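You operate a simulated robot arm through the tools that you are given. There is no shell and no other tool. Be economical: measure what you need, move in short steps, check, and stop when the job is done.

You are at the controls of a simulated two-armed robot. One attempt, no reset.

JOB
Pick up the black cone that says "D-34" from the middle board of the steel shelf with one hand, pass it to the other hand and put it on the top of the folding table. Set down upright: black cone.

Only the result counts: the job must be done as asked and must still hold three seconds after the hand-in. Knocking over, shifting, dropping, spilling or breaking anything else fails it.

ROBOT AND FRAMES
Two 7-joint arms with two-finger grippers on one trunk, on a base that drives. Base frame: it is fixed to the floor where the robot stands at the start and does not move with it; the origin is under the middle of the robot, x ahead of it, y to its left, z up. Readings come in m, rad, newtons and seconds.
The left shoulder is at the start at [0.037, 0.161, 1.156], the right one opposite. With the tool pointing down near the work surface each hand reaches from about 0.26 to 0.72 m from the robot's upright axis, wherever it stands, measured 20 degrees to its own side. Places, roughly: black cone [2.25, 2.25, 1]; top of the folding table [-2.1, 1.5, 0.6]. Payload 2.45 kg a hand.
The tool frame of a hand sits at the grasp point between the pads (the TCP): z along the fingers, y along the line on which they close. The tips reach 0.026 m beyond it. Largest opening 0.096 m; the body of the gripper starts 0.069 m behind the TCP.
Orientation is told as [roll, pitch, yaw] about the base's x, y, z axes, in that order, counted from this pose: with the fingers straight down and closing along the base's y, the tool's x points along the base's -x, its y along +y and its z along -z.

CONTROLS
- The arms move only by the tool servo_tool. It takes "left_increments", "right_increments" or both (then of equal length, played together; a hand with none holds still); each is text: rows parted by semicolons, each of 7 numbers parted by spaces: the shift along the tool's x, y, z in units of 250 mm (1.0 is 250 mm), then the turn, a rotation vector about the tool's x, y, z in units of 60 degrees (1.0 is 60 degrees), then the gripper command, from -1 (fully open) to 1 (shut), values between in proportion. In form: tx ty tz ax ay az gripper; .... A call has 1 to 8 rows; each row is the pose to reach, as a shift and turn from the pose commanded when the call began, along the tool's axes at that moment. A call with a number of a shift or a turn outside -1 to 1 is refused whole. A row lasts 0.2 s, in which the tool goes at most 0.05 m and 0.15 rad; a call with a longer step from one row to the next is refused whole, and so is a gripper value outside its range. Where a pose cannot be reached the arm comes as near as it can. A force on the tool above 40 N (or 10 N above the force at the start of the call, whichever is more), or a blocked arm, ends the call early, and 0.2 s more pass. Each finger halts on what it meets, pressing with about 35 N; the grip force reading is that of the motor and also rises with nothing between the fingers. The clock runs only during rows and for 0.2 s after the last one: add rows that repeat a pose to give the fingers time. It gives the time, the measured TCP pose, the force on the tool (base axes), the opening and the grip force at its end, in the units of the frame above (readings bear some noise), with the torque about the TCP (base axes, N m) and any sound that the robot's microphone picked up.
- Cameras (640 x 400 px; columns grow to the right, rows downward): "scene" is now at [0.108, -0.0061, 1.6414]; the picture's right is [-0.06, -1.00, 0.00], its down [-0.65, 0.04, -0.76] and it looks along [0.76, -0.05, -0.65] (base axes); focal length 278 px, centre (320, 200). "left" rides on the left gripper at [0.082, -0.003, -0.098] in its tool frame; the picture's right is [0.04, 1.00, 0.00], its down [-0.73, 0.03, -0.68] and it looks along [-0.68, 0.03, 0.73] (tool axes); focal length 256 px, centre (320, 200). "right" rides on the right gripper at [0.082, 0.003, -0.098] in its tool frame; the picture's right is [-0.04, 1.00, 0.00], its down [-0.73, -0.03, -0.68] and it looks along [-0.68, -0.03, 0.73] (tool axes); focal length 256 px, centre (320, 200). There is no depth. A picture from a camera that has moved, and an enlarged one, comes with that camera's place and axes in the base frame and with its lens.
- capture(camera): a new picture of that camera. No time passes.
- lift_body(by): slides the trunk up (or, below 0, down) by that many m; the arms and the scene camera ride with it, the base frame stays. It gives what a move gives, with no picture.
- drive_base(legs): drives the robot by 1 to 6 legs, each [ahead, left, turn to the left] in m, m and rad, along the robot's own axes; the way and the turn of a leg run together, so that a leg with both is an arc; at most 1.5 m and 3.142 rad a leg. The arms and the cameras ride along, it lands a little off, and it stops where it bumps. It gives what a move gives.
- pan_tilt(pan, tilt): turns the head with the scene camera to pan (to the left, within 2.094 rad either way) and tilt (down, from -0.506 to 1.204), counted from straight ahead of the robot. It gives what a move gives.
- inspect(camera, box): a new picture of the part [left, top, right, bottom] of that camera's present view, enlarged. No time passes.
- finish_job(): hands the job in; it is judged then, once.

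Go step by step. Nothing tells you exact positions but the pictures and the camera data: compare them with the known pose of the tool, close in by small moves and look again before you grip or let go. The budget is 135 turns and 102 pictures, counting those below and the enlarged ones. Unless the task says otherwise, let go and move clear before handing in, and close with one line.

The tools are called after "Request:" by a JSON object that holds its "name" and its "arguments". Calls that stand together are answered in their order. servo_tool: Moves the arms, as the interface text tells. Its arguments: {"type":"object","properties":{"left_increments":{"type":"string"},"right_increments":{"type":"string"}},"required":[]} The other tools are called the same way: lift_body (by) slides the trunk up or down; drive_base (legs) drives the base; pan_tilt (pan, tilt) turns the head that bears the scene camera; capture (camera) takes a picture; inspect (camera, box) takes an enlarged picture of a part of a camera's view; finish_job () hands the job in.

At the start:

```text
t: 0.0
left_tcp_pos: [0.4821, 0.229, 1.212]
left_ee_rot: [0.001, 0.002, 0.001]
left_wrist_force: [-0.3, -0.3, -0.1]
left_torque: [0.01, -0.04, -0.01]
left_gripper_width: 0.0962
left_grip_force: 0.0
right_tcp_pos: [0.4416, -0.2302, 1.2384]
right_ee_rot: [0.001, -0.001, 0.001]
right_wrist_force: [-0.3, -0.1, 0.2]
right_torque: [0.02, -0.01, 0.01]
right_gripper_width: 0.0961
right_grip_force: 0.1
trunk travel left (down, up): [-0.325, 0.242]
robot x, y, heading: [0.0003, -0.003, -0.003]
head pan, tilt: [-0.063, 0.705]
```

scene: 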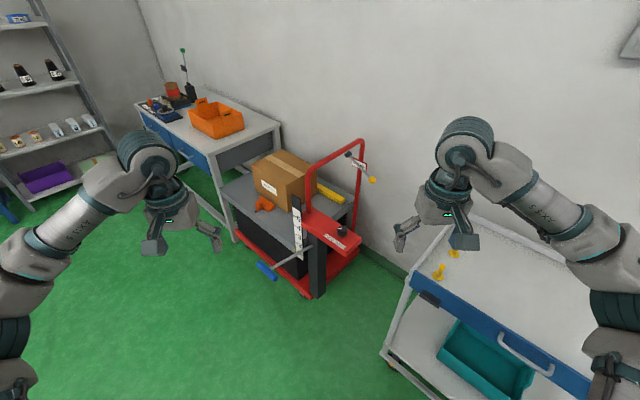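
right: 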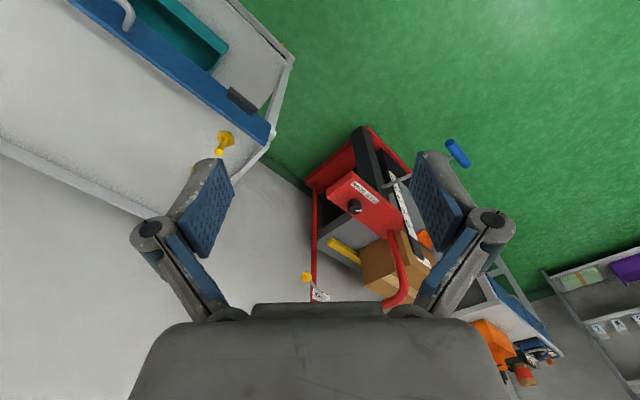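
left: 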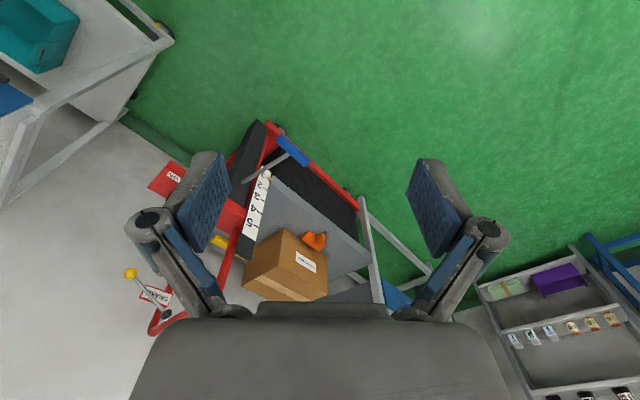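

I see the shelf at far left and a cart ahead. First I turn the head to look at the shelf and the way to it.

Request:
{"name": "pan_tilt", "arguments": {"pan": 0.8, "tilt": 0.35}}

Request:
{"name": "capture", "arguments": {"camera": "scene"}}

Request:
{"name": "pan_tilt", "arguments": {"pan": 2.09, "tilt": 0.45}}

Request:
{"name": "capture", "arguments": {"camera": "scene"}}

```text
t: 1.2
left_tcp_pos: [0.4789, 0.2299, 1.214]
left_ee_rot: [0.001, -0.002, -0.002]
left_wrist_force: [-0.2, 1.3, -0.6]
left_torque: [-0.01, 0.01, 0.03]
left_gripper_width: 0.0962
left_grip_force: 0.1
right_tcp_pos: [0.4367, -0.2294, 1.2402]
right_ee_rot: [0.002, -0.001, 0.001]
right_wrist_force: [-0.1, 0.7, 0.5]
right_torque: [0.03, 0.01, -0.01]
right_gripper_width: 0.0958
right_grip_force: 0.1
trunk travel left (down, up): [-0.325, 0.242]
robot x, y, heading: [0.0004, 0.0002, -0.0]
head pan, tilt: [0.799, 0.351]
```

```text
98 pictures are left
camera scene: at [0.0886, 0.066, 1.6732], right [0.72, -0.7, 0.0], down [-0.24, -0.25, -0.94], along [0.65, 0.67, -0.35], focal length 278 px, centre (320, 200)
```

scene: 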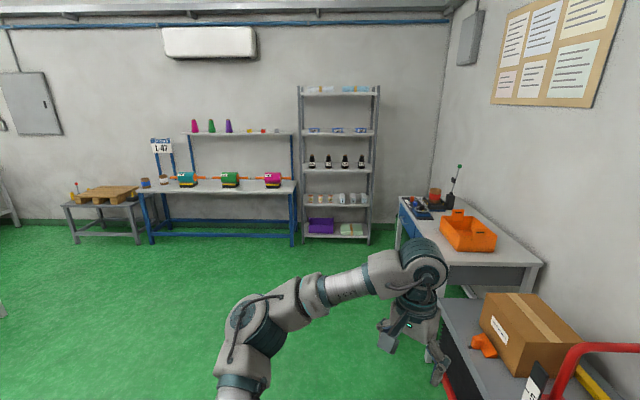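

```text
t: 2.6
left_tcp_pos: [0.4779, 0.2295, 1.2131]
left_ee_rot: [0.001, -0.001, 0.0]
left_wrist_force: [-0.1, 0.3, -0.4]
left_torque: [-0.01, 0.01, -0.04]
left_gripper_width: 0.0958
left_grip_force: 0.1
right_tcp_pos: [0.4367, -0.228, 1.2394]
right_ee_rot: [0.002, -0.001, 0.0]
right_wrist_force: [0.0, 0.3, 0.6]
right_torque: [-0.02, 0.02, -0.02]
right_gripper_width: 0.0963
right_grip_force: 0.0
trunk travel left (down, up): [-0.325, 0.242]
robot x, y, heading: [-0.0012, -0.0003, 0.002]
head pan, tilt: [2.089, 0.45]
```

```text
97 pictures are left
camera scene: at [-0.0222, 0.0792, 1.6645], right [0.87, 0.49, 0.0], down [0.21, -0.38, -0.9], along [-0.45, 0.78, -0.43], focal length 278 px, centre (320, 200)
```

scene: 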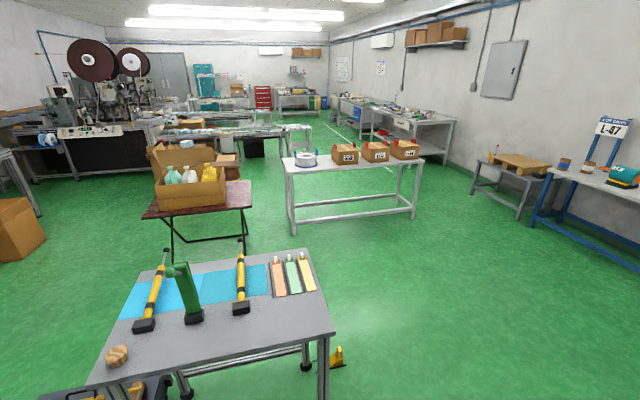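

The room is rotated by about 45° to me; the shelf is straight along that heading, and the small brown table with a cardboard box on it is the folding table. I zoom in on both.

Request:
{"name": "inspect", "arguments": {"camera": "scene", "box": [120, 120, 280, 220]}}

Request:
{"name": "pan_tilt", "arguments": {"pan": 0.8, "tilt": 0.35}}

Request:
{"name": "inspect", "arguments": {"camera": "scene", "box": [280, 120, 400, 195]}}

```text
4.00 times, centred on (200, 170) of scene
camera zoom: at [-0.0222, 0.0792, 1.6645], right [0.87, 0.49, 0.0], down [0.21, -0.38, -0.9], along [-0.45, 0.78, -0.43], focal length 1113 px, centre (800, 320)
```

zoom: 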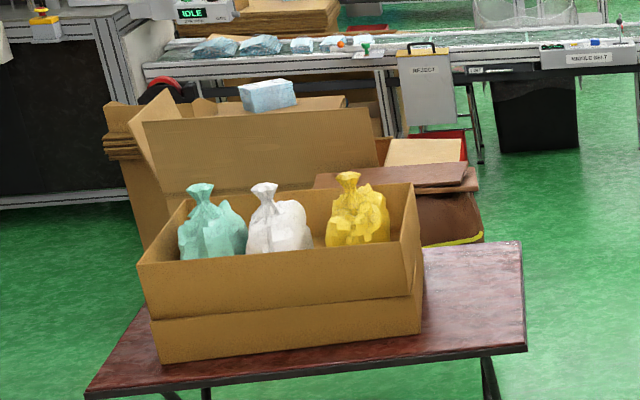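

```text
t: 4.1
left_tcp_pos: [0.4778, 0.2297, 1.2132]
left_ee_rot: [-0.001, -0.002, 0.0]
left_wrist_force: [-0.3, -0.1, 0.5]
left_torque: [0.01, 0.04, 0.02]
left_gripper_width: 0.096
left_grip_force: 0.1
right_tcp_pos: [0.4376, -0.2295, 1.2397]
right_ee_rot: [0.002, -0.002, -0.001]
right_wrist_force: [0.3, -0.5, 0.8]
right_torque: [0.01, 0.01, -0.01]
right_gripper_width: 0.0962
right_grip_force: 0.1
trunk travel left (down, up): [-0.325, 0.242]
robot x, y, heading: [-0.0016, 0.0056, 0.001]
head pan, tilt: [0.799, 0.351]
```

```text
5.33 times, centred on (340, 158) of scene
camera zoom: at [0.0883, 0.0661, 1.6733], right [0.72, -0.7, 0.0], down [-0.24, -0.25, -0.94], along [0.65, 0.67, -0.35], focal length 1484 px, centre (213, 427)
```

zoom: 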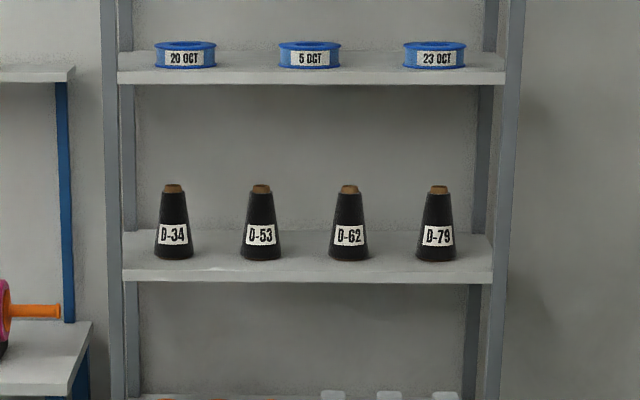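

D-34 is the leftmost cone, label facing me. I turn to face the shelf and drive part of the way, then look again.

Request:
{"name": "drive_base", "arguments": {"legs": [[0, 0, 0.8], [1.5, 0, 0]]}}

Request:
{"name": "pan_tilt", "arguments": {"pan": 0, "tilt": 0.5}}

Request:
{"name": "capture", "arguments": {"camera": "scene"}}

```text
t: 13.6
left_tcp_pos: [1.2132, 1.5759, 1.2134]
left_ee_rot: [0.0, -0.002, 0.796]
left_wrist_force: [0.1, 0.0, 0.6]
left_torque: [0.0, -0.02, 0.0]
left_gripper_width: 0.0958
left_grip_force: 0.1
right_tcp_pos: [1.512, 1.2257, 1.2413]
right_ee_rot: [0.002, -0.004, 0.796]
right_wrist_force: [0.1, -0.2, -0.1]
right_torque: [0.0, 0.01, 0.0]
right_gripper_width: 0.096
right_grip_force: 0.2
trunk travel left (down, up): [-0.325, 0.242]
robot x, y, heading: [1.0423, 1.0739, 0.798]
head pan, tilt: [0.799, 0.351]
```

```text
t: 14.7
left_tcp_pos: [1.2115, 1.5745, 1.2148]
left_ee_rot: [0.002, -0.005, 0.796]
left_wrist_force: [-0.9, -0.2, 0.3]
left_torque: [0.0, 0.0, -0.01]
left_gripper_width: 0.096
left_grip_force: 0.1
right_tcp_pos: [1.5101, 1.2218, 1.2422]
right_ee_rot: [0.001, -0.005, 0.797]
right_wrist_force: [0.0, 0.0, 0.8]
right_torque: [0.02, -0.01, -0.01]
right_gripper_width: 0.0962
right_grip_force: 0.0
trunk travel left (down, up): [-0.325, 0.242]
robot x, y, heading: [1.0423, 1.0714, 0.793]
head pan, tilt: [0.0, 0.499]
```

```text
94 pictures are left
camera scene: at [1.1236, 1.1539, 1.6595], right [0.71, -0.7, 0.0], down [-0.34, -0.34, -0.88], along [0.61, 0.63, -0.48], focal length 278 px, centre (320, 200)
```

scene: 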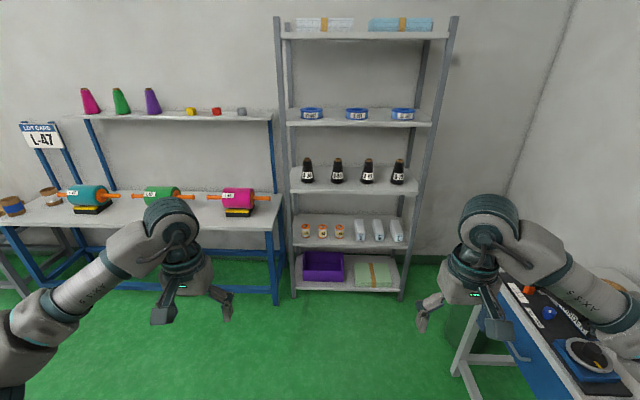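

The shelf is ahead; I zoom to measure the cone and its board.

Request:
{"name": "inspect", "arguments": {"camera": "scene", "box": [272, 100, 432, 200]}}

```text
4.00 times, centred on (352, 150) of scene
camera zoom: at [1.1236, 1.1539, 1.6595], right [0.71, -0.7, 0.0], down [-0.34, -0.34, -0.88], along [0.61, 0.63, -0.48], focal length 1113 px, centre (192, 400)
```

zoom: 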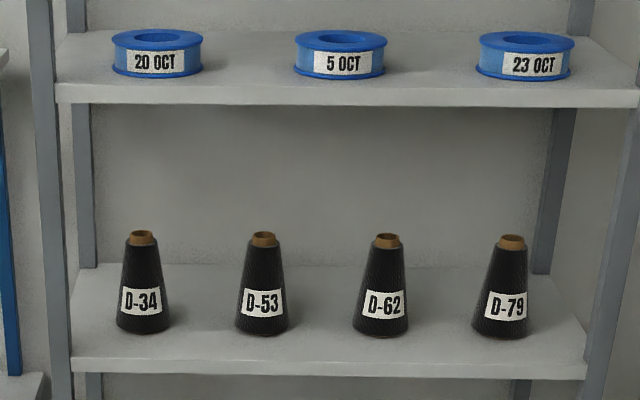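

D-34 base centre at about [2.15, 2.30, 0.955], about 0.12 m behind the board's front edge. I drive in so that it lies ~0.78 m ahead and a little to the left.

Request:
{"name": "drive_base", "arguments": {"legs": [[0, -0.12, 0.005], [0.85, 0, 0]]}}

Request:
{"name": "capture", "arguments": {"camera": "scene"}}

```text
t: 20.1
left_tcp_pos: [1.9197, 2.0674, 1.2242]
left_ee_rot: [0.031, -0.009, 0.795]
left_wrist_force: [0.8, -1.9, -0.7]
left_torque: [0.12, 0.11, 0.01]
left_gripper_width: 0.0961
left_grip_force: 0.1
right_tcp_pos: [2.2215, 1.718, 1.2353]
right_ee_rot: [0.033, -0.007, 0.796]
right_wrist_force: [0.5, -0.5, -1.0]
right_torque: [0.03, 0.12, -0.03]
right_gripper_width: 0.0964
right_grip_force: 0.1
trunk travel left (down, up): [-0.325, 0.242]
robot x, y, heading: [1.7327, 1.5973, 0.802]
head pan, tilt: [0.0, 0.499]
```

```text
92 pictures are left
camera scene: at [1.8293, 1.6518, 1.6595], right [0.72, -0.7, -0.02], down [-0.35, -0.33, -0.88], along [0.6, 0.64, -0.48], focal length 278 px, centre (320, 200)
```

scene: 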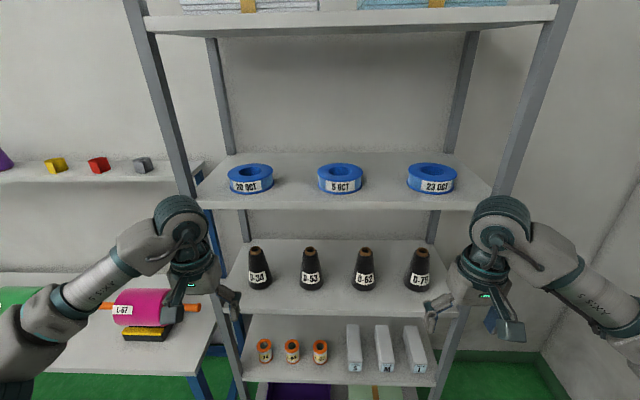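

The fresh fix agrees: cone at about [2.15, 2.30], base z 0.955, laterally lined up with the left hand. I tilt the left hand to point ahead and 40° down, and lower it in front of the board.

Request:
{"name": "servo_tool", "arguments": {"left_increments": "-0.08 0 0.13 0 -0.1388 0 -1; -0.17 0 0.26 0 -0.2776 0 -1; -0.25 0 0.39 0 -0.4164 0 -1; -0.34 0 0.52 0 -0.555 0 -1; -0.42 0 0.65 0 -0.694 0 -1; -0.48 0 0.76 0 -0.833 0 -1; -0.48 0 0.76 0 -0.833 0 -1"}}

Request:
{"name": "capture", "arguments": {"camera": "left"}}

Request:
{"name": "capture", "arguments": {"camera": "scene"}}

```text
t: 21.7
left_tcp_pos: [1.9724, 2.1851, 1.0266]
left_ee_rot: [0.0, -0.885, 0.798]
left_wrist_force: [-0.6, 0.8, -0.8]
left_torque: [-0.06, -0.01, -0.07]
left_gripper_width: 0.0958
left_grip_force: 0.0
right_tcp_pos: [2.1887, 1.7491, 1.2444]
right_ee_rot: [0.001, -0.01, 0.798]
right_wrist_force: [-0.3, 0.4, -0.8]
right_torque: [-0.03, -0.06, 0.01]
right_gripper_width: 0.0962
right_grip_force: 0.0
trunk travel left (down, up): [-0.325, 0.242]
robot x, y, heading: [1.7247, 1.5999, 0.8]
head pan, tilt: [0.0, 0.499]
```

```text
91 pictures are left
camera left: at [1.8863, 2.0911, 1.0269], right [-0.73, 0.68, -0.03], down [-0.06, -0.02, 1.0], along [0.68, 0.73, 0.06], focal length 256 px, centre (320, 200)
```

left: 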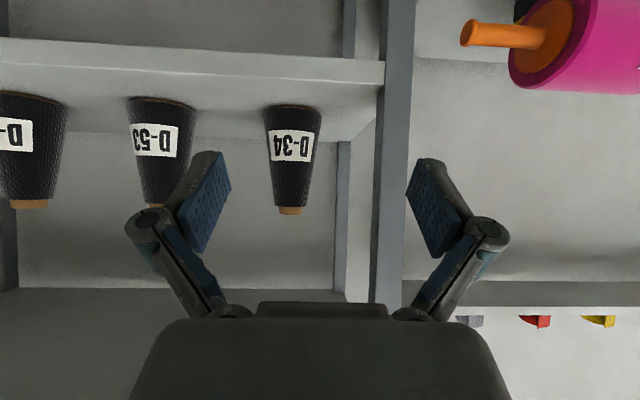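

```text
90 pictures are left
camera scene: at [1.7739, 1.7111, 1.6587], right [0.72, -0.69, 0.03], down [-0.32, -0.36, -0.88], along [0.62, 0.62, -0.48], focal length 278 px, centre (320, 200)
```

scene: 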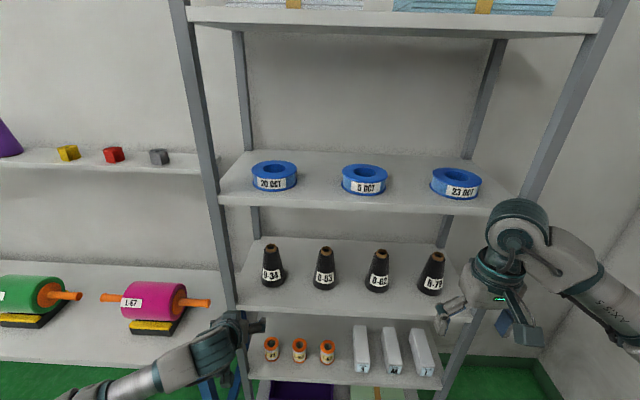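

The trunk is still swaying a little after the drive. I hold still to let it settle and measure again.

Request:
{"name": "servo_tool", "arguments": {"left_increments": "0 0 0 0 0 0 -1; 0 0 0 0 0 0 -1; 0 0 0 0 0 0 -1; 0 0 0 0 0 0 -1; 0 0 0 0 0 0 -1; 0 0 0 0 0 0 -1; 0 0 0 0 0 0 -1; 0 0 0 0 0 0 -1"}}

Request:
{"name": "capture", "arguments": {"camera": "left"}}

Request:
{"name": "capture", "arguments": {"camera": "scene"}}

```text
t: 23.5
left_tcp_pos: [1.9749, 2.1816, 1.0284]
left_ee_rot: [0.003, -0.883, 0.795]
left_wrist_force: [-0.3, -0.1, -0.4]
left_torque: [-0.04, -0.04, 0.0]
left_gripper_width: 0.0962
left_grip_force: 0.0
right_tcp_pos: [2.1925, 1.7456, 1.2441]
right_ee_rot: [0.004, -0.01, 0.797]
right_wrist_force: [-0.7, 0.0, 0.6]
right_torque: [-0.06, -0.05, 0.0]
right_gripper_width: 0.0959
right_grip_force: 0.0
trunk travel left (down, up): [-0.325, 0.242]
robot x, y, heading: [1.7291, 1.5953, 0.799]
head pan, tilt: [0.0, 0.499]
```

```text
89 pictures are left
camera left: at [1.8895, 2.0881, 1.0278], right [-0.73, 0.68, -0.03], down [-0.06, -0.02, 1.0], along [0.68, 0.73, 0.06], focal length 256 px, centre (320, 200)
```

left: 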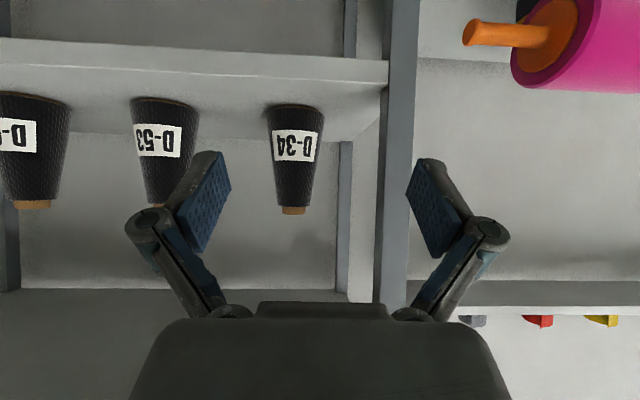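

```text
88 pictures are left
camera scene: at [1.7783, 1.7072, 1.6588], right [0.72, -0.69, 0.02], down [-0.32, -0.36, -0.88], along [0.62, 0.62, -0.48], focal length 278 px, centre (320, 200)
```

scene: 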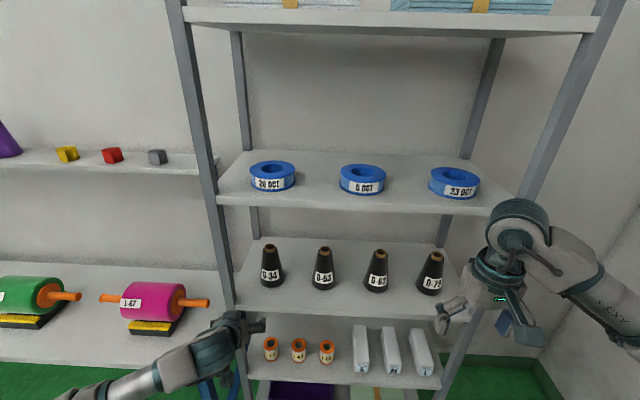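

Settled; the left-camera and scene rays cross at about u=3.18 along the shelf normal, base z≈0.92, and the hand is ~3 cm too far left. I move closer and right, staying safely above the board.

Request:
{"name": "servo_tool", "arguments": {"left_increments": "-0.075 -0.03 0.107 0 0 0 -1; -0.15 -0.06 0.214 0 0 0 -1; -0.225 -0.09 0.32 0 0 0 -1; -0.299 -0.12 0.427 0 0 0 -1; -0.299 -0.12 0.427 0 0 0 -1; -0.299 -0.12 0.427 0 0 0 -1"}}

Request:
{"name": "capture", "arguments": {"camera": "left"}}

Request:
{"name": "inspect", "arguments": {"camera": "scene", "box": [200, 200, 360, 300]}}

```text
t: 24.9
left_tcp_pos: [2.0935, 2.2507, 1.0198]
left_ee_rot: [0.013, -0.883, 0.787]
left_wrist_force: [-0.3, 0.3, -0.9]
left_torque: [-0.01, -0.01, 0.04]
left_gripper_width: 0.0962
left_grip_force: 0.2
right_tcp_pos: [2.1976, 1.7399, 1.2419]
right_ee_rot: [0.011, -0.009, 0.795]
right_wrist_force: [-0.6, 0.0, 0.6]
right_torque: [0.0, 0.0, 0.01]
right_gripper_width: 0.0959
right_grip_force: 0.0
trunk travel left (down, up): [-0.325, 0.242]
robot x, y, heading: [1.7238, 1.5991, 0.803]
head pan, tilt: [0.0, 0.499]
```

```text
87 pictures are left
camera left: at [2.0067, 2.1562, 1.02], right [-0.73, 0.68, -0.02], down [-0.06, -0.03, 1.0], along [0.68, 0.73, 0.06], focal length 256 px, centre (320, 200)
```

left: 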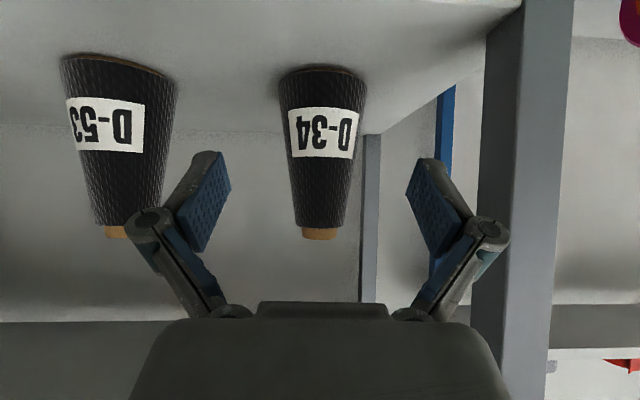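

```text
4.00 times, centred on (280, 250) of scene
camera zoom: at [1.8222, 1.6653, 1.6592], right [0.72, -0.7, -0.01], down [-0.34, -0.34, -0.88], along [0.61, 0.63, -0.48], focal length 1113 px, centre (480, 0)
```

zoom: 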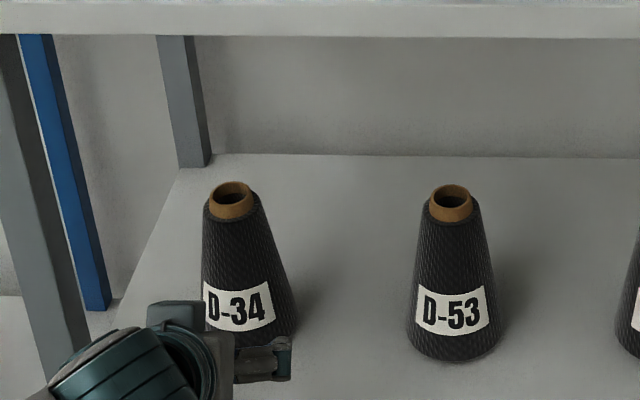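

Cone axis now lies almost on the tool's centre line (≈6 mm left), ~0.118 m ahead. I advance 60 % of the way and down, and check.

Request:
{"name": "servo_tool", "arguments": {"left_increments": "-0.05 0.01 0.14 0 0 0 -1; -0.106 0.02 0.28 0 0 0 -1; -0.106 0.02 0.28 0 0 0 -1; -0.106 0.02 0.28 0 0 0 -1; -0.106 0.02 0.28 0 0 0 -1; -0.106 0.02 0.28 0 0 0 -1"}}

Request:
{"name": "capture", "arguments": {"camera": "left"}}

Request:
{"name": "inspect", "arguments": {"camera": "scene", "box": [200, 220, 328, 300]}}

```text
t: 26.3
left_tcp_pos: [2.161, 2.2834, 1.0018]
left_ee_rot: [0.043, -0.887, 0.76]
left_wrist_force: [1.7, -1.7, 1.4]
left_torque: [0.03, 0.07, 0.1]
left_gripper_width: 0.096
left_grip_force: 0.1
right_tcp_pos: [2.2201, 1.717, 1.2372]
right_ee_rot: [0.032, -0.008, 0.791]
right_wrist_force: [0.7, -0.6, 1.3]
right_torque: [0.06, 0.06, 0.0]
right_gripper_width: 0.0962
right_grip_force: 0.0
trunk travel left (down, up): [-0.325, 0.242]
robot x, y, heading: [1.7332, 1.5953, 0.799]
head pan, tilt: [0.0, 0.499]
```

```text
85 pictures are left
camera left: at [2.0746, 2.1892, 1.0004], right [-0.73, 0.68, 0.0], down [-0.04, -0.04, 1.0], along [0.68, 0.73, 0.06], focal length 256 px, centre (320, 200)
```

left: 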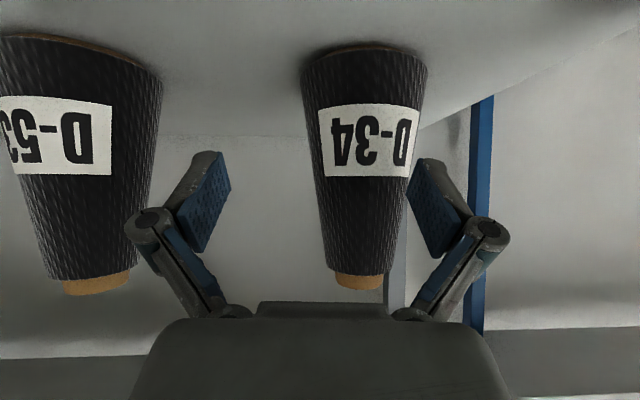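

```text
5.00 times, centred on (264, 260) of scene
camera zoom: at [1.8157, 1.6711, 1.6594], right [0.72, -0.7, 0.0], down [-0.34, -0.34, -0.88], along [0.61, 0.63, -0.48], focal length 1391 px, centre (600, -100)
```

zoom: 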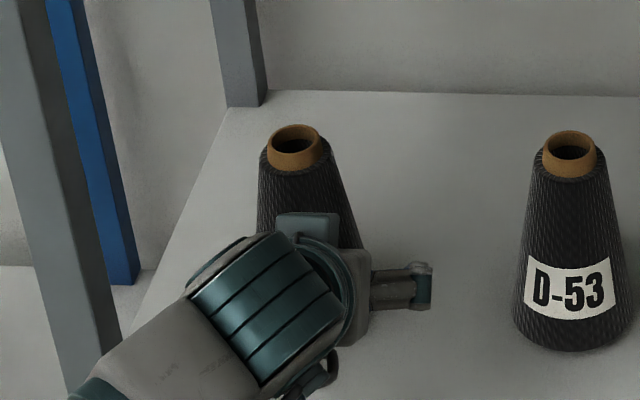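

The whole trunk sways by 1–3 cm sideways, so I hold still and re-measure before closing in.

Request:
{"name": "servo_tool", "arguments": {"left_increments": "0 0 0 0 0 0 -1; 0 0 0 0 0 0 -1; 0 0 0 0 0 0 -1; 0 0 0 0 0 0 -1; 0 0 0 0 0 0 -1; 0 0 0 0 0 0 -1; 0 0 0 0 0 0 -1; 0 0 0 0 0 0 -1"}}

Request:
{"name": "servo_tool", "arguments": {"left_increments": "0 0 0 0 0 0 -1; 0 0 0 0 0 0 -1; 0 0 0 0 0 0 -1; 0 0 0 0 0 0 -1; 0 0 0 0 0 0 -1; 0 0 0 0 0 0 -1; 0 0 0 0 0 0 -1; 0 0 0 0 0 0 -1"}}

Request:
{"name": "capture", "arguments": {"camera": "left"}}

```text
t: 28.3
left_tcp_pos: [2.178, 2.2615, 1.0075]
left_ee_rot: [0.072, -0.888, 0.732]
left_wrist_force: [0.7, -1.4, 0.7]
left_torque: [0.08, 0.08, 0.13]
left_gripper_width: 0.0961
left_grip_force: 0.1
right_tcp_pos: [2.2383, 1.6919, 1.2335]
right_ee_rot: [0.052, -0.012, 0.784]
right_wrist_force: [1.3, -0.8, -0.1]
right_torque: [0.1, 0.07, -0.02]
right_gripper_width: 0.0959
right_grip_force: 0.0
trunk travel left (down, up): [-0.325, 0.242]
robot x, y, heading: [1.735, 1.5888, 0.796]
head pan, tilt: [0.0, 0.499]
stopped in row 8 (left hand): the arm was blocked; the commanded pose is now the measured one
```

```text
t: 30.3
left_tcp_pos: [2.1461, 2.2895, 1.005]
left_ee_rot: [0.008, -0.892, 0.784]
left_wrist_force: [-1.1, 0.8, -0.3]
left_torque: [-0.05, -0.05, -0.07]
left_gripper_width: 0.0961
left_grip_force: 0.2
right_tcp_pos: [2.1977, 1.7253, 1.2458]
right_ee_rot: [0.01, -0.017, 0.788]
right_wrist_force: [-1.7, -0.6, -0.2]
right_torque: [-0.03, -0.1, 0.04]
right_gripper_width: 0.096
right_grip_force: 0.1
trunk travel left (down, up): [-0.325, 0.242]
robot x, y, heading: [1.7355, 1.5919, 0.798]
head pan, tilt: [0.0, 0.499]
stopped in row 8 (left hand): the arm was blocked; the commanded pose is now the measured one
```

```text
83 pictures are left
camera left: at [2.0586, 2.1956, 1.0026], right [-0.73, 0.69, -0.03], down [-0.07, -0.03, 1.0], along [0.68, 0.73, 0.07], focal length 256 px, centre (320, 200)
```

left: 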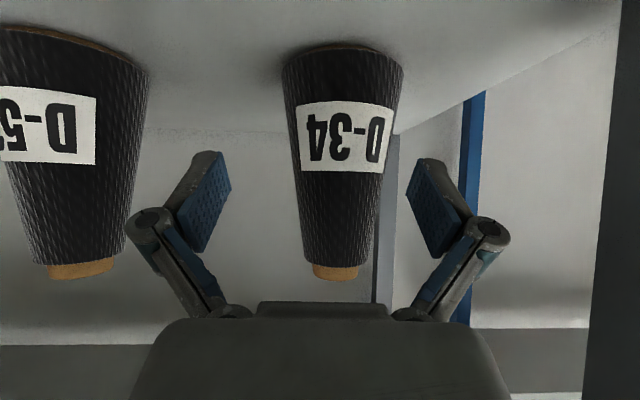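

Something blocks the left arm or makes the trunk lean. I look around the left arm and right side to find a contact.

Request:
{"name": "pan_tilt", "arguments": {"pan": 0.7, "tilt": 0.9}}

Request:
{"name": "capture", "arguments": {"camera": "scene"}}

Request:
{"name": "pan_tilt", "arguments": {"pan": -0.9, "tilt": 0.9}}

Request:
{"name": "capture", "arguments": {"camera": "scene"}}

```text
t: 31.4
left_tcp_pos: [2.1378, 2.2965, 1.0013]
left_ee_rot: [-0.009, -0.892, 0.798]
left_wrist_force: [-1.7, 1.8, -0.4]
left_torque: [0.0, -0.05, -0.11]
left_gripper_width: 0.096
left_grip_force: 0.1
right_tcp_pos: [2.188, 1.7352, 1.2487]
right_ee_rot: [-0.002, -0.015, 0.791]
right_wrist_force: [-1.5, 0.8, 0.4]
right_torque: [-0.11, -0.11, 0.02]
right_gripper_width: 0.0959
right_grip_force: 0.1
trunk travel left (down, up): [-0.325, 0.242]
robot x, y, heading: [1.733, 1.5938, 0.797]
head pan, tilt: [0.7, 0.901]
```

```text
82 pictures are left
camera scene: at [1.7309, 1.7076, 1.6243], right [1.0, -0.07, 0.01], down [-0.05, -0.79, -0.61], along [0.05, 0.61, -0.79], focal length 278 px, centre (320, 200)
```

scene: 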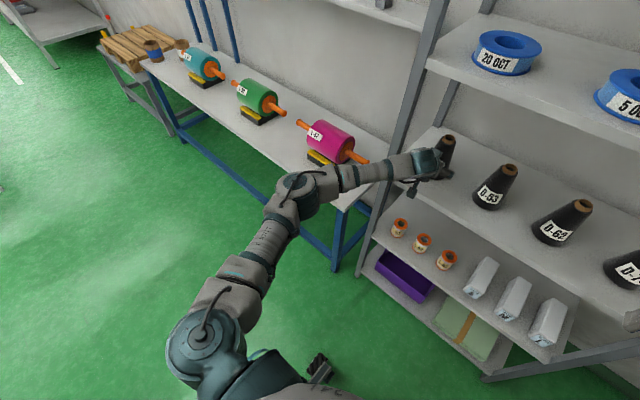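

```text
t: 33.0
left_tcp_pos: [2.1399, 2.2946, 1.0023]
left_ee_rot: [-0.001, -0.891, 0.791]
left_wrist_force: [-1.4, 1.6, -0.9]
left_torque: [0.0, -0.11, -0.09]
left_gripper_width: 0.096
left_grip_force: 0.2
right_tcp_pos: [2.1919, 1.7312, 1.2461]
right_ee_rot: [0.005, -0.014, 0.791]
right_wrist_force: [-1.6, 0.8, 0.1]
right_torque: [-0.08, -0.05, 0.03]
right_gripper_width: 0.096
right_grip_force: 0.0
trunk travel left (down, up): [-0.325, 0.242]
robot x, y, heading: [1.7314, 1.5911, 0.802]
head pan, tilt: [-0.901, 0.901]
```

```text
81 pictures are left
camera scene: at [1.8146, 1.6113, 1.6262], right [-0.1, -0.99, 0.01], down [-0.78, 0.07, -0.62], along [0.62, -0.07, -0.78], focal length 278 px, centre (320, 200)
```

scene: 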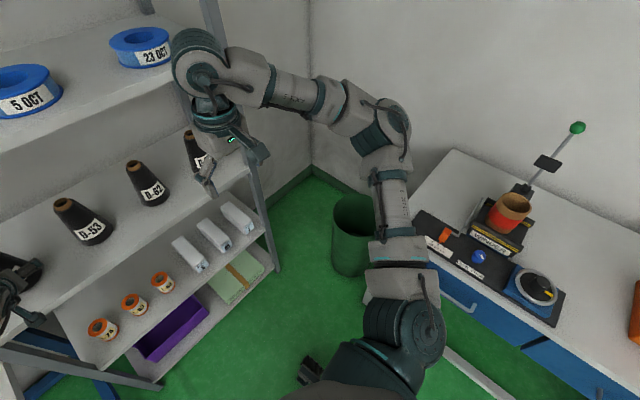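

The left forearm comes in from the elbow side and most likely leans on the shelf's left front post, which pushes the robot over. I back the left hand straight out (and pull the right hand in), then re-stance further right with a slight left turn.

Request:
{"name": "servo_tool", "arguments": {"left_increments": "0.103 0 -0.157 0 0 0 -1; 0.206 0 -0.314 0 0 0 -1; 0.309 0 -0.471 0 0 0 -1; 0.412 0 -0.628 0 0 0 -1; 0.515 0 -0.785 0 0 0 -1; 0.618 0 -0.942 0 0 0 -1; 0.618 0 -0.942 0 0 0 -1; 0.618 0 -0.942 0 0 0 -1", "right_increments": "0.08 0 0 0 0 0 -1; 0.16 0 0 0 0 0 -1; 0.24 0 0 0 0 0 -1; 0.32 0 0 0 0 0 -1; 0.4 0 0 0 0 0 -1; 0.48 0 0 0 0 0 -1; 0.48 0 0 0 0 0 -1; 0.48 0 0 0 0 0 -1"}}

Request:
{"name": "pan_tilt", "arguments": {"pan": 0.3, "tilt": 0.7}}

Request:
{"name": "capture", "arguments": {"camera": "scene"}}

```text
t: 34.8
left_tcp_pos: [1.9442, 2.0927, 1.03]
left_ee_rot: [0.001, -0.893, 0.787]
left_wrist_force: [-0.7, 1.4, -0.5]
left_torque: [-0.05, -0.09, -0.09]
left_gripper_width: 0.096
left_grip_force: 0.1
right_tcp_pos: [2.1096, 1.6448, 1.2442]
right_ee_rot: [0.007, -0.014, 0.79]
right_wrist_force: [0.3, 0.3, -0.4]
right_torque: [0.01, -0.05, 0.03]
right_gripper_width: 0.096
right_grip_force: 0.1
trunk travel left (down, up): [-0.325, 0.242]
robot x, y, heading: [1.7342, 1.5913, 0.801]
head pan, tilt: [-0.901, 0.901]
```

```text
t: 36.2
left_tcp_pos: [1.9738, 2.067, 1.0368]
left_ee_rot: [0.046, -0.894, 0.749]
left_wrist_force: [-1.2, -0.1, -0.5]
left_torque: [0.01, -0.01, 0.0]
left_gripper_width: 0.0961
left_grip_force: 0.0
right_tcp_pos: [2.1421, 1.6124, 1.236]
right_ee_rot: [0.037, -0.014, 0.786]
right_wrist_force: [0.3, 0.3, 0.2]
right_torque: [-0.05, 0.01, 0.0]
right_gripper_width: 0.096
right_grip_force: 0.0
trunk travel left (down, up): [-0.325, 0.242]
robot x, y, heading: [1.7434, 1.5851, 0.802]
head pan, tilt: [0.3, 0.7]
```

```text
80 pictures are left
camera scene: at [1.8105, 1.6597, 1.6421], right [0.89, -0.46, -0.01], down [-0.3, -0.57, -0.77], along [0.34, 0.69, -0.64], focal length 278 px, centre (320, 200)
```

scene: 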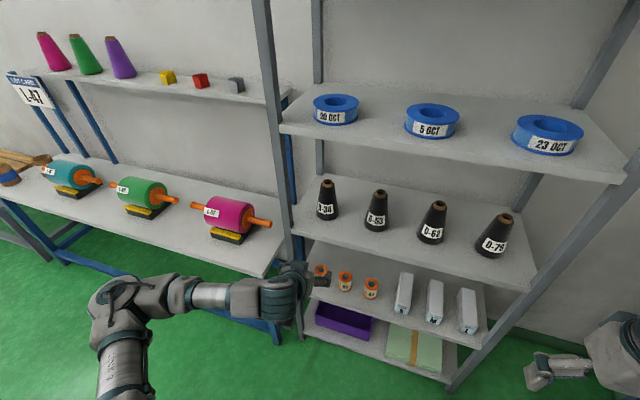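

The sway happens with no contact too, so I watch it over some time with no motion.

Request:
{"name": "servo_tool", "arguments": {"right_increments": "0 0 0 0 0 0 -1; 0 0 0 0 0 0 -1; 0 0 0 0 0 0 -1; 0 0 0 0 0 0 -1"}}

Request:
{"name": "servo_tool", "arguments": {"right_increments": "0 0 0 0 0 0 -1; 0 0 0 0 0 0 -1; 0 0 0 0 0 0 -1; 0 0 0 0 0 0 -1"}}

Request:
{"name": "servo_tool", "arguments": {"right_increments": "0 0 0 0 0 0 -1; 0 0 0 0 0 0 -1; 0 0 0 0 0 0 -1; 0 0 0 0 0 0 -1"}}

Request:
{"name": "servo_tool", "arguments": {"right_increments": "0 0 0 0 0 0 -1; 0 0 0 0 0 0 -1; 0 0 0 0 0 0 -1; 0 0 0 0 0 0 -1"}}

```text
t: 37.2
left_tcp_pos: [1.9704, 2.0688, 1.0342]
left_ee_rot: [0.039, -0.891, 0.752]
left_wrist_force: [1.4, -1.1, 0.1]
left_torque: [0.03, 0.04, 0.07]
left_gripper_width: 0.0958
left_grip_force: 0.0
right_tcp_pos: [2.1381, 1.6163, 1.2372]
right_ee_rot: [0.036, -0.014, 0.785]
right_wrist_force: [-0.1, -0.4, -0.5]
right_torque: [0.04, 0.01, -0.01]
right_gripper_width: 0.0958
right_grip_force: 0.1
trunk travel left (down, up): [-0.325, 0.242]
robot x, y, heading: [1.7404, 1.5866, 0.8]
head pan, tilt: [0.3, 0.7]
```

```text
t: 38.2
left_tcp_pos: [1.9605, 2.0788, 1.0337]
left_ee_rot: [0.026, -0.892, 0.764]
left_wrist_force: [0.3, -0.5, -0.2]
left_torque: [0.01, 0.02, 0.0]
left_gripper_width: 0.0959
left_grip_force: 0.1
right_tcp_pos: [2.1279, 1.6258, 1.2399]
right_ee_rot: [0.024, -0.015, 0.786]
right_wrist_force: [0.4, -0.2, 0.6]
right_torque: [0.02, 0.03, 0.02]
right_gripper_width: 0.0961
right_grip_force: 0.0
trunk travel left (down, up): [-0.325, 0.242]
robot x, y, heading: [1.7323, 1.5872, 0.796]
head pan, tilt: [0.3, 0.7]
```

```text
t: 39.2
left_tcp_pos: [1.9533, 2.0864, 1.0317]
left_ee_rot: [0.014, -0.892, 0.776]
left_wrist_force: [-0.6, 0.3, 0.4]
left_torque: [-0.01, -0.05, -0.03]
left_gripper_width: 0.096
left_grip_force: 0.1
right_tcp_pos: [2.119, 1.6352, 1.2429]
right_ee_rot: [0.014, -0.015, 0.789]
right_wrist_force: [0.2, 0.3, 0.4]
right_torque: [-0.01, -0.05, 0.03]
right_gripper_width: 0.0961
right_grip_force: 0.0
trunk travel left (down, up): [-0.325, 0.242]
robot x, y, heading: [1.735, 1.589, 0.796]
head pan, tilt: [0.3, 0.7]
```

```text
t: 40.2
left_tcp_pos: [1.9493, 2.0891, 1.0308]
left_ee_rot: [0.01, -0.893, 0.781]
left_wrist_force: [-0.9, 0.7, -0.6]
left_torque: [-0.05, -0.04, -0.04]
left_gripper_width: 0.0959
left_grip_force: 0.0
right_tcp_pos: [2.1145, 1.64, 1.2441]
right_ee_rot: [0.009, -0.014, 0.789]
right_wrist_force: [0.0, 0.8, 0.4]
right_torque: [-0.02, -0.02, -0.03]
right_gripper_width: 0.0959
right_grip_force: 0.1
trunk travel left (down, up): [-0.325, 0.242]
robot x, y, heading: [1.7327, 1.5917, 0.799]
head pan, tilt: [0.3, 0.7]
```

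The lean seems to come and go roughly every 8 s; I keep watching to confirm the rhythm.

Request:
{"name": "servo_tool", "arguments": {"right_increments": "0 0 0 0 0 0 -1; 0 0 0 0 0 0 -1; 0 0 0 0 0 0 -1; 0 0 0 0 0 0 -1; 0 0 0 0 0 0 -1; 0 0 0 0 0 0 -1; 0 0 0 0 0 0 -1; 0 0 0 0 0 0 -1"}}

Request:
{"name": "servo_tool", "arguments": {"right_increments": "0 0 0 0 0 0 -1; 0 0 0 0 0 0 -1; 0 0 0 0 0 0 -1; 0 0 0 0 0 0 -1"}}

Request:
{"name": "servo_tool", "arguments": {"right_increments": "0 0 0 0 0 0 -1; 0 0 0 0 0 0 -1; 0 0 0 0 0 0 -1; 0 0 0 0 0 0 -1"}}

Request:
{"name": "servo_tool", "arguments": {"right_increments": "0 0 0 0 0 0 -1; 0 0 0 0 0 0 -1; 0 0 0 0 0 0 -1; 0 0 0 0 0 0 -1"}}

Request:
{"name": "servo_tool", "arguments": {"right_increments": "0 0 0 0 0 0 -1; 0 0 0 0 0 0 -1; 0 0 0 0 0 0 -1; 0 0 0 0 0 0 -1"}}

```text
t: 42.0
left_tcp_pos: [1.9521, 2.0871, 1.0317]
left_ee_rot: [0.011, -0.893, 0.776]
left_wrist_force: [-1.1, 1.1, 0.5]
left_torque: [-0.01, -0.05, -0.02]
left_gripper_width: 0.0959
left_grip_force: 0.2
right_tcp_pos: [2.1177, 1.6374, 1.2434]
right_ee_rot: [0.015, -0.014, 0.787]
right_wrist_force: [0.0, -0.6, 0.4]
right_torque: [0.0, 0.0, 0.02]
right_gripper_width: 0.0961
right_grip_force: 0.0
trunk travel left (down, up): [-0.325, 0.242]
robot x, y, heading: [1.7369, 1.5917, 0.799]
head pan, tilt: [0.3, 0.7]
```

```text
t: 43.0
left_tcp_pos: [1.9525, 2.0868, 1.0314]
left_ee_rot: [0.012, -0.893, 0.777]
left_wrist_force: [-0.6, 0.7, 0.1]
left_torque: [-0.03, -0.06, -0.08]
left_gripper_width: 0.0957
left_grip_force: 0.1
right_tcp_pos: [2.1191, 1.6356, 1.2422]
right_ee_rot: [0.014, -0.013, 0.787]
right_wrist_force: [-1.1, 0.8, -0.3]
right_torque: [0.0, -0.05, -0.02]
right_gripper_width: 0.0961
right_grip_force: 0.1
trunk travel left (down, up): [-0.325, 0.242]
robot x, y, heading: [1.7359, 1.5902, 0.793]
head pan, tilt: [0.3, 0.7]
```

```text
t: 44.0
left_tcp_pos: [1.9555, 2.082, 1.0331]
left_ee_rot: [0.019, -0.894, 0.774]
left_wrist_force: [-0.1, 0.7, 0.6]
left_torque: [-0.03, -0.04, 0.0]
left_gripper_width: 0.096
left_grip_force: 0.0
right_tcp_pos: [2.1218, 1.6316, 1.2416]
right_ee_rot: [0.016, -0.014, 0.787]
right_wrist_force: [-0.3, -0.5, 1.1]
right_torque: [0.0, -0.01, 0.0]
right_gripper_width: 0.0961
right_grip_force: 0.1
trunk travel left (down, up): [-0.325, 0.242]
robot x, y, heading: [1.7357, 1.5889, 0.802]
head pan, tilt: [0.3, 0.7]
```

```text
t: 45.0
left_tcp_pos: [1.9603, 2.0804, 1.032]
left_ee_rot: [0.021, -0.895, 0.767]
left_wrist_force: [-0.3, 0.7, -0.1]
left_torque: [0.02, -0.01, -0.03]
left_gripper_width: 0.096
left_grip_force: 0.0
right_tcp_pos: [2.1257, 1.6295, 1.2412]
right_ee_rot: [0.02, -0.014, 0.788]
right_wrist_force: [-0.4, 0.4, 0.3]
right_torque: [-0.01, -0.04, -0.02]
right_gripper_width: 0.0959
right_grip_force: 0.0
trunk travel left (down, up): [-0.325, 0.242]
robot x, y, heading: [1.7335, 1.5888, 0.796]
head pan, tilt: [0.3, 0.7]
```

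```text
t: 46.0
left_tcp_pos: [1.9596, 2.0796, 1.0322]
left_ee_rot: [0.025, -0.893, 0.768]
left_wrist_force: [0.0, 0.0, -0.5]
left_torque: [0.0, 0.0, 0.0]
left_gripper_width: 0.0958
left_grip_force: 0.0
right_tcp_pos: [2.1257, 1.6277, 1.2406]
right_ee_rot: [0.021, -0.013, 0.787]
right_wrist_force: [-0.2, 0.7, 0.4]
right_torque: [0.0, -0.02, 0.02]
right_gripper_width: 0.096
right_grip_force: 0.0
trunk travel left (down, up): [-0.325, 0.242]
robot x, y, heading: [1.7412, 1.5878, 0.805]
head pan, tilt: [0.3, 0.7]
```

It is a slow, dying sway of the trunk (worst after sideways drives), so I'll wait it out before precise moves. I re-stance a bit right with a slight left turn to keep the forearm clear of the post, then let it settle.

Request:
{"name": "drive_base", "arguments": {"legs": [[0.1, -0.15, 0.2]]}}

Request:
{"name": "servo_tool", "arguments": {"right_increments": "0 0 0 0 0 0 -1; 0 0 0 0 0 0 -1; 0 0 0 0 0 0 -1; 0 0 0 0 0 0 -1; 0 0 0 0 0 0 -1; 0 0 0 0 0 0 -1; 0 0 0 0 0 0 -1; 0 0 0 0 0 0 -1"}}

Request:
{"name": "servo_tool", "arguments": {"right_increments": "0 0 0 0 0 0 -1; 0 0 0 0 0 0 -1; 0 0 0 0 0 0 -1; 0 0 0 0 0 0 -1; 0 0 0 0 0 0 -1; 0 0 0 0 0 0 -1; 0 0 0 0 0 0 -1; 0 0 0 0 0 0 -1"}}

Request:
{"name": "servo_tool", "arguments": {"right_increments": "0 0 0 0 0 0 -1; 0 0 0 0 0 0 -1; 0 0 0 0 0 0 -1; 0 0 0 0 0 0 -1; 0 0 0 0 0 0 -1; 0 0 0 0 0 0 -1; 0 0 0 0 0 0 -1; 0 0 0 0 0 0 -1"}}

Request:
{"name": "capture", "arguments": {"camera": "left"}}

Request:
{"name": "capture", "arguments": {"camera": "scene"}}

```text
t: 47.5
left_tcp_pos: [2.0249, 2.1059, 1.0315]
left_ee_rot: [0.007, -0.894, 0.983]
left_wrist_force: [-0.8, 0.6, -0.4]
left_torque: [-0.01, -0.02, -0.05]
left_gripper_width: 0.096
left_grip_force: 0.0
right_tcp_pos: [2.2769, 1.697, 1.2441]
right_ee_rot: [0.011, -0.015, 0.989]
right_wrist_force: [-0.1, -0.4, -0.5]
right_torque: [-0.04, 0.04, -0.01]
right_gripper_width: 0.0959
right_grip_force: 0.1
trunk travel left (down, up): [-0.325, 0.242]
robot x, y, heading: [1.914, 1.5745, 0.996]
head pan, tilt: [0.3, 0.7]
```

```text
t: 49.3
left_tcp_pos: [2.0311, 2.0985, 1.0337]
left_ee_rot: [0.024, -0.896, 0.97]
left_wrist_force: [-0.9, 0.4, 0.1]
left_torque: [-0.04, -0.01, -0.02]
left_gripper_width: 0.0961
left_grip_force: 0.1
right_tcp_pos: [2.287, 1.6894, 1.2418]
right_ee_rot: [0.02, -0.016, 0.989]
right_wrist_force: [-0.2, -0.7, -0.2]
right_torque: [0.02, 0.0, -0.01]
right_gripper_width: 0.0961
right_grip_force: 0.2
trunk travel left (down, up): [-0.325, 0.242]
robot x, y, heading: [1.9143, 1.5745, 0.998]
head pan, tilt: [0.3, 0.7]
```

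```text
t: 51.1
left_tcp_pos: [2.0335, 2.0982, 1.0345]
left_ee_rot: [0.026, -0.896, 0.969]
left_wrist_force: [-0.8, -0.1, 0.1]
left_torque: [-0.04, 0.01, -0.03]
left_gripper_width: 0.0959
left_grip_force: 0.1
right_tcp_pos: [2.2879, 1.6884, 1.2409]
right_ee_rot: [0.023, -0.016, 0.99]
right_wrist_force: [-0.9, 0.2, 0.2]
right_torque: [0.03, 0.04, 0.01]
right_gripper_width: 0.096
right_grip_force: 0.1
trunk travel left (down, up): [-0.325, 0.242]
robot x, y, heading: [1.9138, 1.5746, 1.001]
head pan, tilt: [0.3, 0.7]
```

```text
t: 52.9
left_tcp_pos: [2.0341, 2.0979, 1.0353]
left_ee_rot: [0.027, -0.893, 0.966]
left_wrist_force: [-1.7, 0.0, -0.5]
left_torque: [-0.03, 0.01, -0.05]
left_gripper_width: 0.0959
left_grip_force: 0.0
right_tcp_pos: [2.2889, 1.688, 1.2411]
right_ee_rot: [0.022, -0.016, 0.989]
right_wrist_force: [0.8, -0.8, 1.1]
right_torque: [-0.04, 0.01, 0.04]
right_gripper_width: 0.0961
right_grip_force: 0.1
trunk travel left (down, up): [-0.325, 0.242]
robot x, y, heading: [1.9159, 1.5763, 1.001]
head pan, tilt: [0.3, 0.7]
```

```text
79 pictures are left
camera left: at [1.9674, 1.9884, 1.0329], right [-0.85, 0.53, -0.01], down [-0.05, -0.05, 1.0], along [0.53, 0.85, 0.07], focal length 256 px, centre (320, 200)
```

left: 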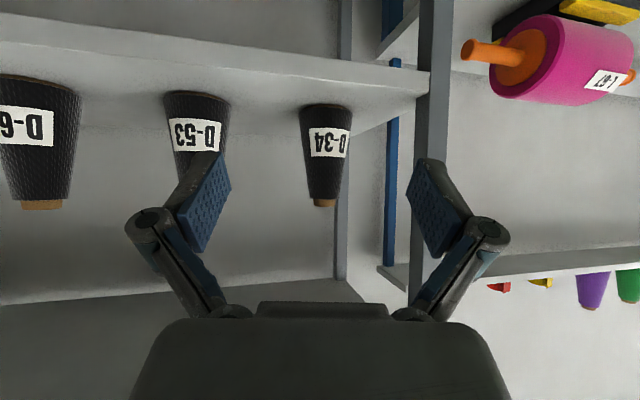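

```text
78 pictures are left
camera scene: at [1.9399, 1.6792, 1.6417], right [0.96, -0.27, 0.01], down [-0.17, -0.63, -0.76], along [0.21, 0.73, -0.65], focal length 278 px, centre (320, 200)
```

scene: 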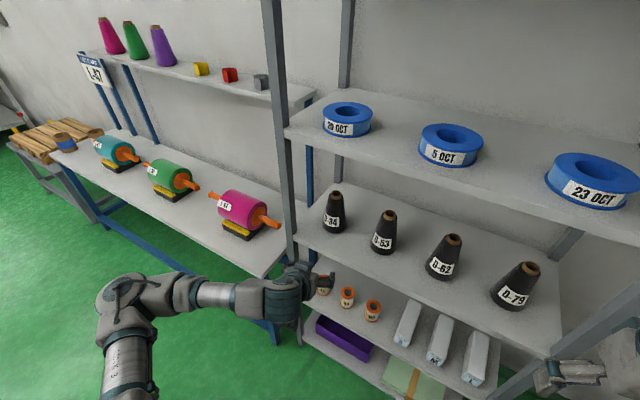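

Now settled (small constant lean). The cone fix is consistent: about [2.170, 2.333], base z≈0.915. I advance to about 8 cm short of it.

Request:
{"name": "servo_tool", "arguments": {"left_increments": "-0.074 0.012 0.137 0 0 0 -1; -0.148 0.023 0.274 0 0 0 -1; -0.222 0.035 0.411 0 0 0 -1; -0.296 0.046 0.548 0 0 0 -1; -0.37 0.058 0.685 0 0 0 -1; -0.37 0.058 0.685 0 0 0 -1; -0.37 0.058 0.685 0 0 0 -1; -0.37 0.058 0.685 0 0 0 -1"}}

Request:
{"name": "servo_tool", "arguments": {"right_increments": "0 0 0 0 0 0 -1; 0 0 0 0 0 0 -1; 0 0 0 0 0 0 -1; 0 0 0 0 0 0 -1; 0 0 0 0 0 0 -1; 0 0 0 0 0 0 -1; 0 0 0 0 0 0 -1; 0 0 0 0 0 0 -1"}}

Request:
{"name": "servo_tool", "arguments": {"right_increments": "0 0 0 0 0 0 -1; 0 0 0 0 0 0 -1; 0 0 0 0 0 0 -1; 0 0 0 0 0 0 -1; 0 0 0 0 0 0 -1; 0 0 0 0 0 0 -1; 0 0 0 0 0 0 -1; 0 0 0 0 0 0 -1"}}

Request:
{"name": "capture", "arguments": {"camera": "left"}}

Request:
{"name": "capture", "arguments": {"camera": "scene"}}

```text
t: 54.7
left_tcp_pos: [2.1276, 2.2669, 0.9991]
left_ee_rot: [0.031, -0.896, 0.967]
left_wrist_force: [0.7, -0.2, 0.2]
left_torque: [-0.01, 0.02, -0.03]
left_gripper_width: 0.0959
left_grip_force: 0.1
right_tcp_pos: [2.2897, 1.6885, 1.2411]
right_ee_rot: [0.022, -0.016, 0.989]
right_wrist_force: [0.1, -0.6, 1.4]
right_torque: [0.03, -0.02, 0.04]
right_gripper_width: 0.0958
right_grip_force: 0.1
trunk travel left (down, up): [-0.325, 0.242]
robot x, y, heading: [1.9072, 1.5694, 1.006]
head pan, tilt: [0.3, 0.7]
```

```text
t: 56.5
left_tcp_pos: [2.1277, 2.2658, 0.9999]
left_ee_rot: [0.031, -0.896, 0.966]
left_wrist_force: [-0.1, -0.4, -0.4]
left_torque: [0.0, -0.01, -0.04]
left_gripper_width: 0.096
left_grip_force: 0.0
right_tcp_pos: [2.2901, 1.687, 1.2416]
right_ee_rot: [0.024, -0.015, 0.99]
right_wrist_force: [-0.8, 0.6, 0.4]
right_torque: [-0.02, -0.03, -0.03]
right_gripper_width: 0.096
right_grip_force: 0.0
trunk travel left (down, up): [-0.325, 0.242]
robot x, y, heading: [1.9099, 1.5719, 1.0]
head pan, tilt: [0.3, 0.7]
```

```text
t: 58.3
left_tcp_pos: [2.1301, 2.264, 1.0002]
left_ee_rot: [0.034, -0.893, 0.962]
left_wrist_force: [0.3, -0.2, -0.4]
left_torque: [0.0, 0.0, 0.02]
left_gripper_width: 0.0959
left_grip_force: 0.0
right_tcp_pos: [2.2931, 1.6853, 1.2412]
right_ee_rot: [0.026, -0.016, 0.988]
right_wrist_force: [0.2, -0.2, -0.4]
right_torque: [-0.03, 0.01, 0.0]
right_gripper_width: 0.096
right_grip_force: 0.0
trunk travel left (down, up): [-0.325, 0.242]
robot x, y, heading: [1.9138, 1.5747, 1.003]
head pan, tilt: [0.3, 0.7]
```

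```text
77 pictures are left
camera left: at [2.0631, 2.1547, 0.9982], right [-0.85, 0.53, -0.01], down [-0.05, -0.05, 1.0], along [0.53, 0.85, 0.07], focal length 256 px, centre (320, 200)
```

left: 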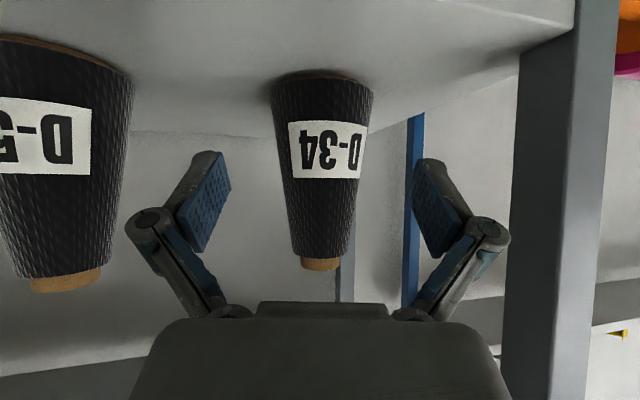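

```text
76 pictures are left
camera scene: at [1.9504, 1.6736, 1.6418], right [0.96, -0.27, 0.0], down [-0.17, -0.62, -0.76], along [0.2, 0.74, -0.65], focal length 278 px, centre (320, 200)
```

scene: 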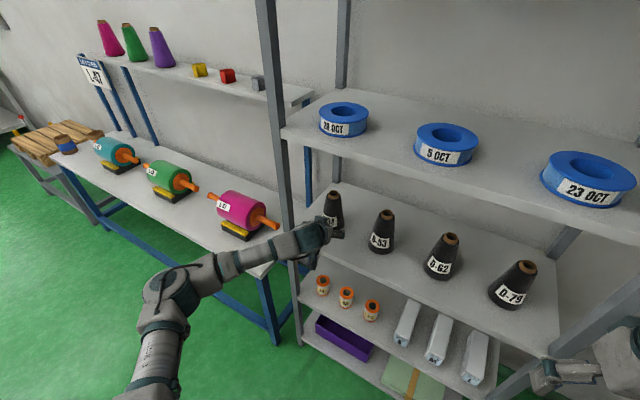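

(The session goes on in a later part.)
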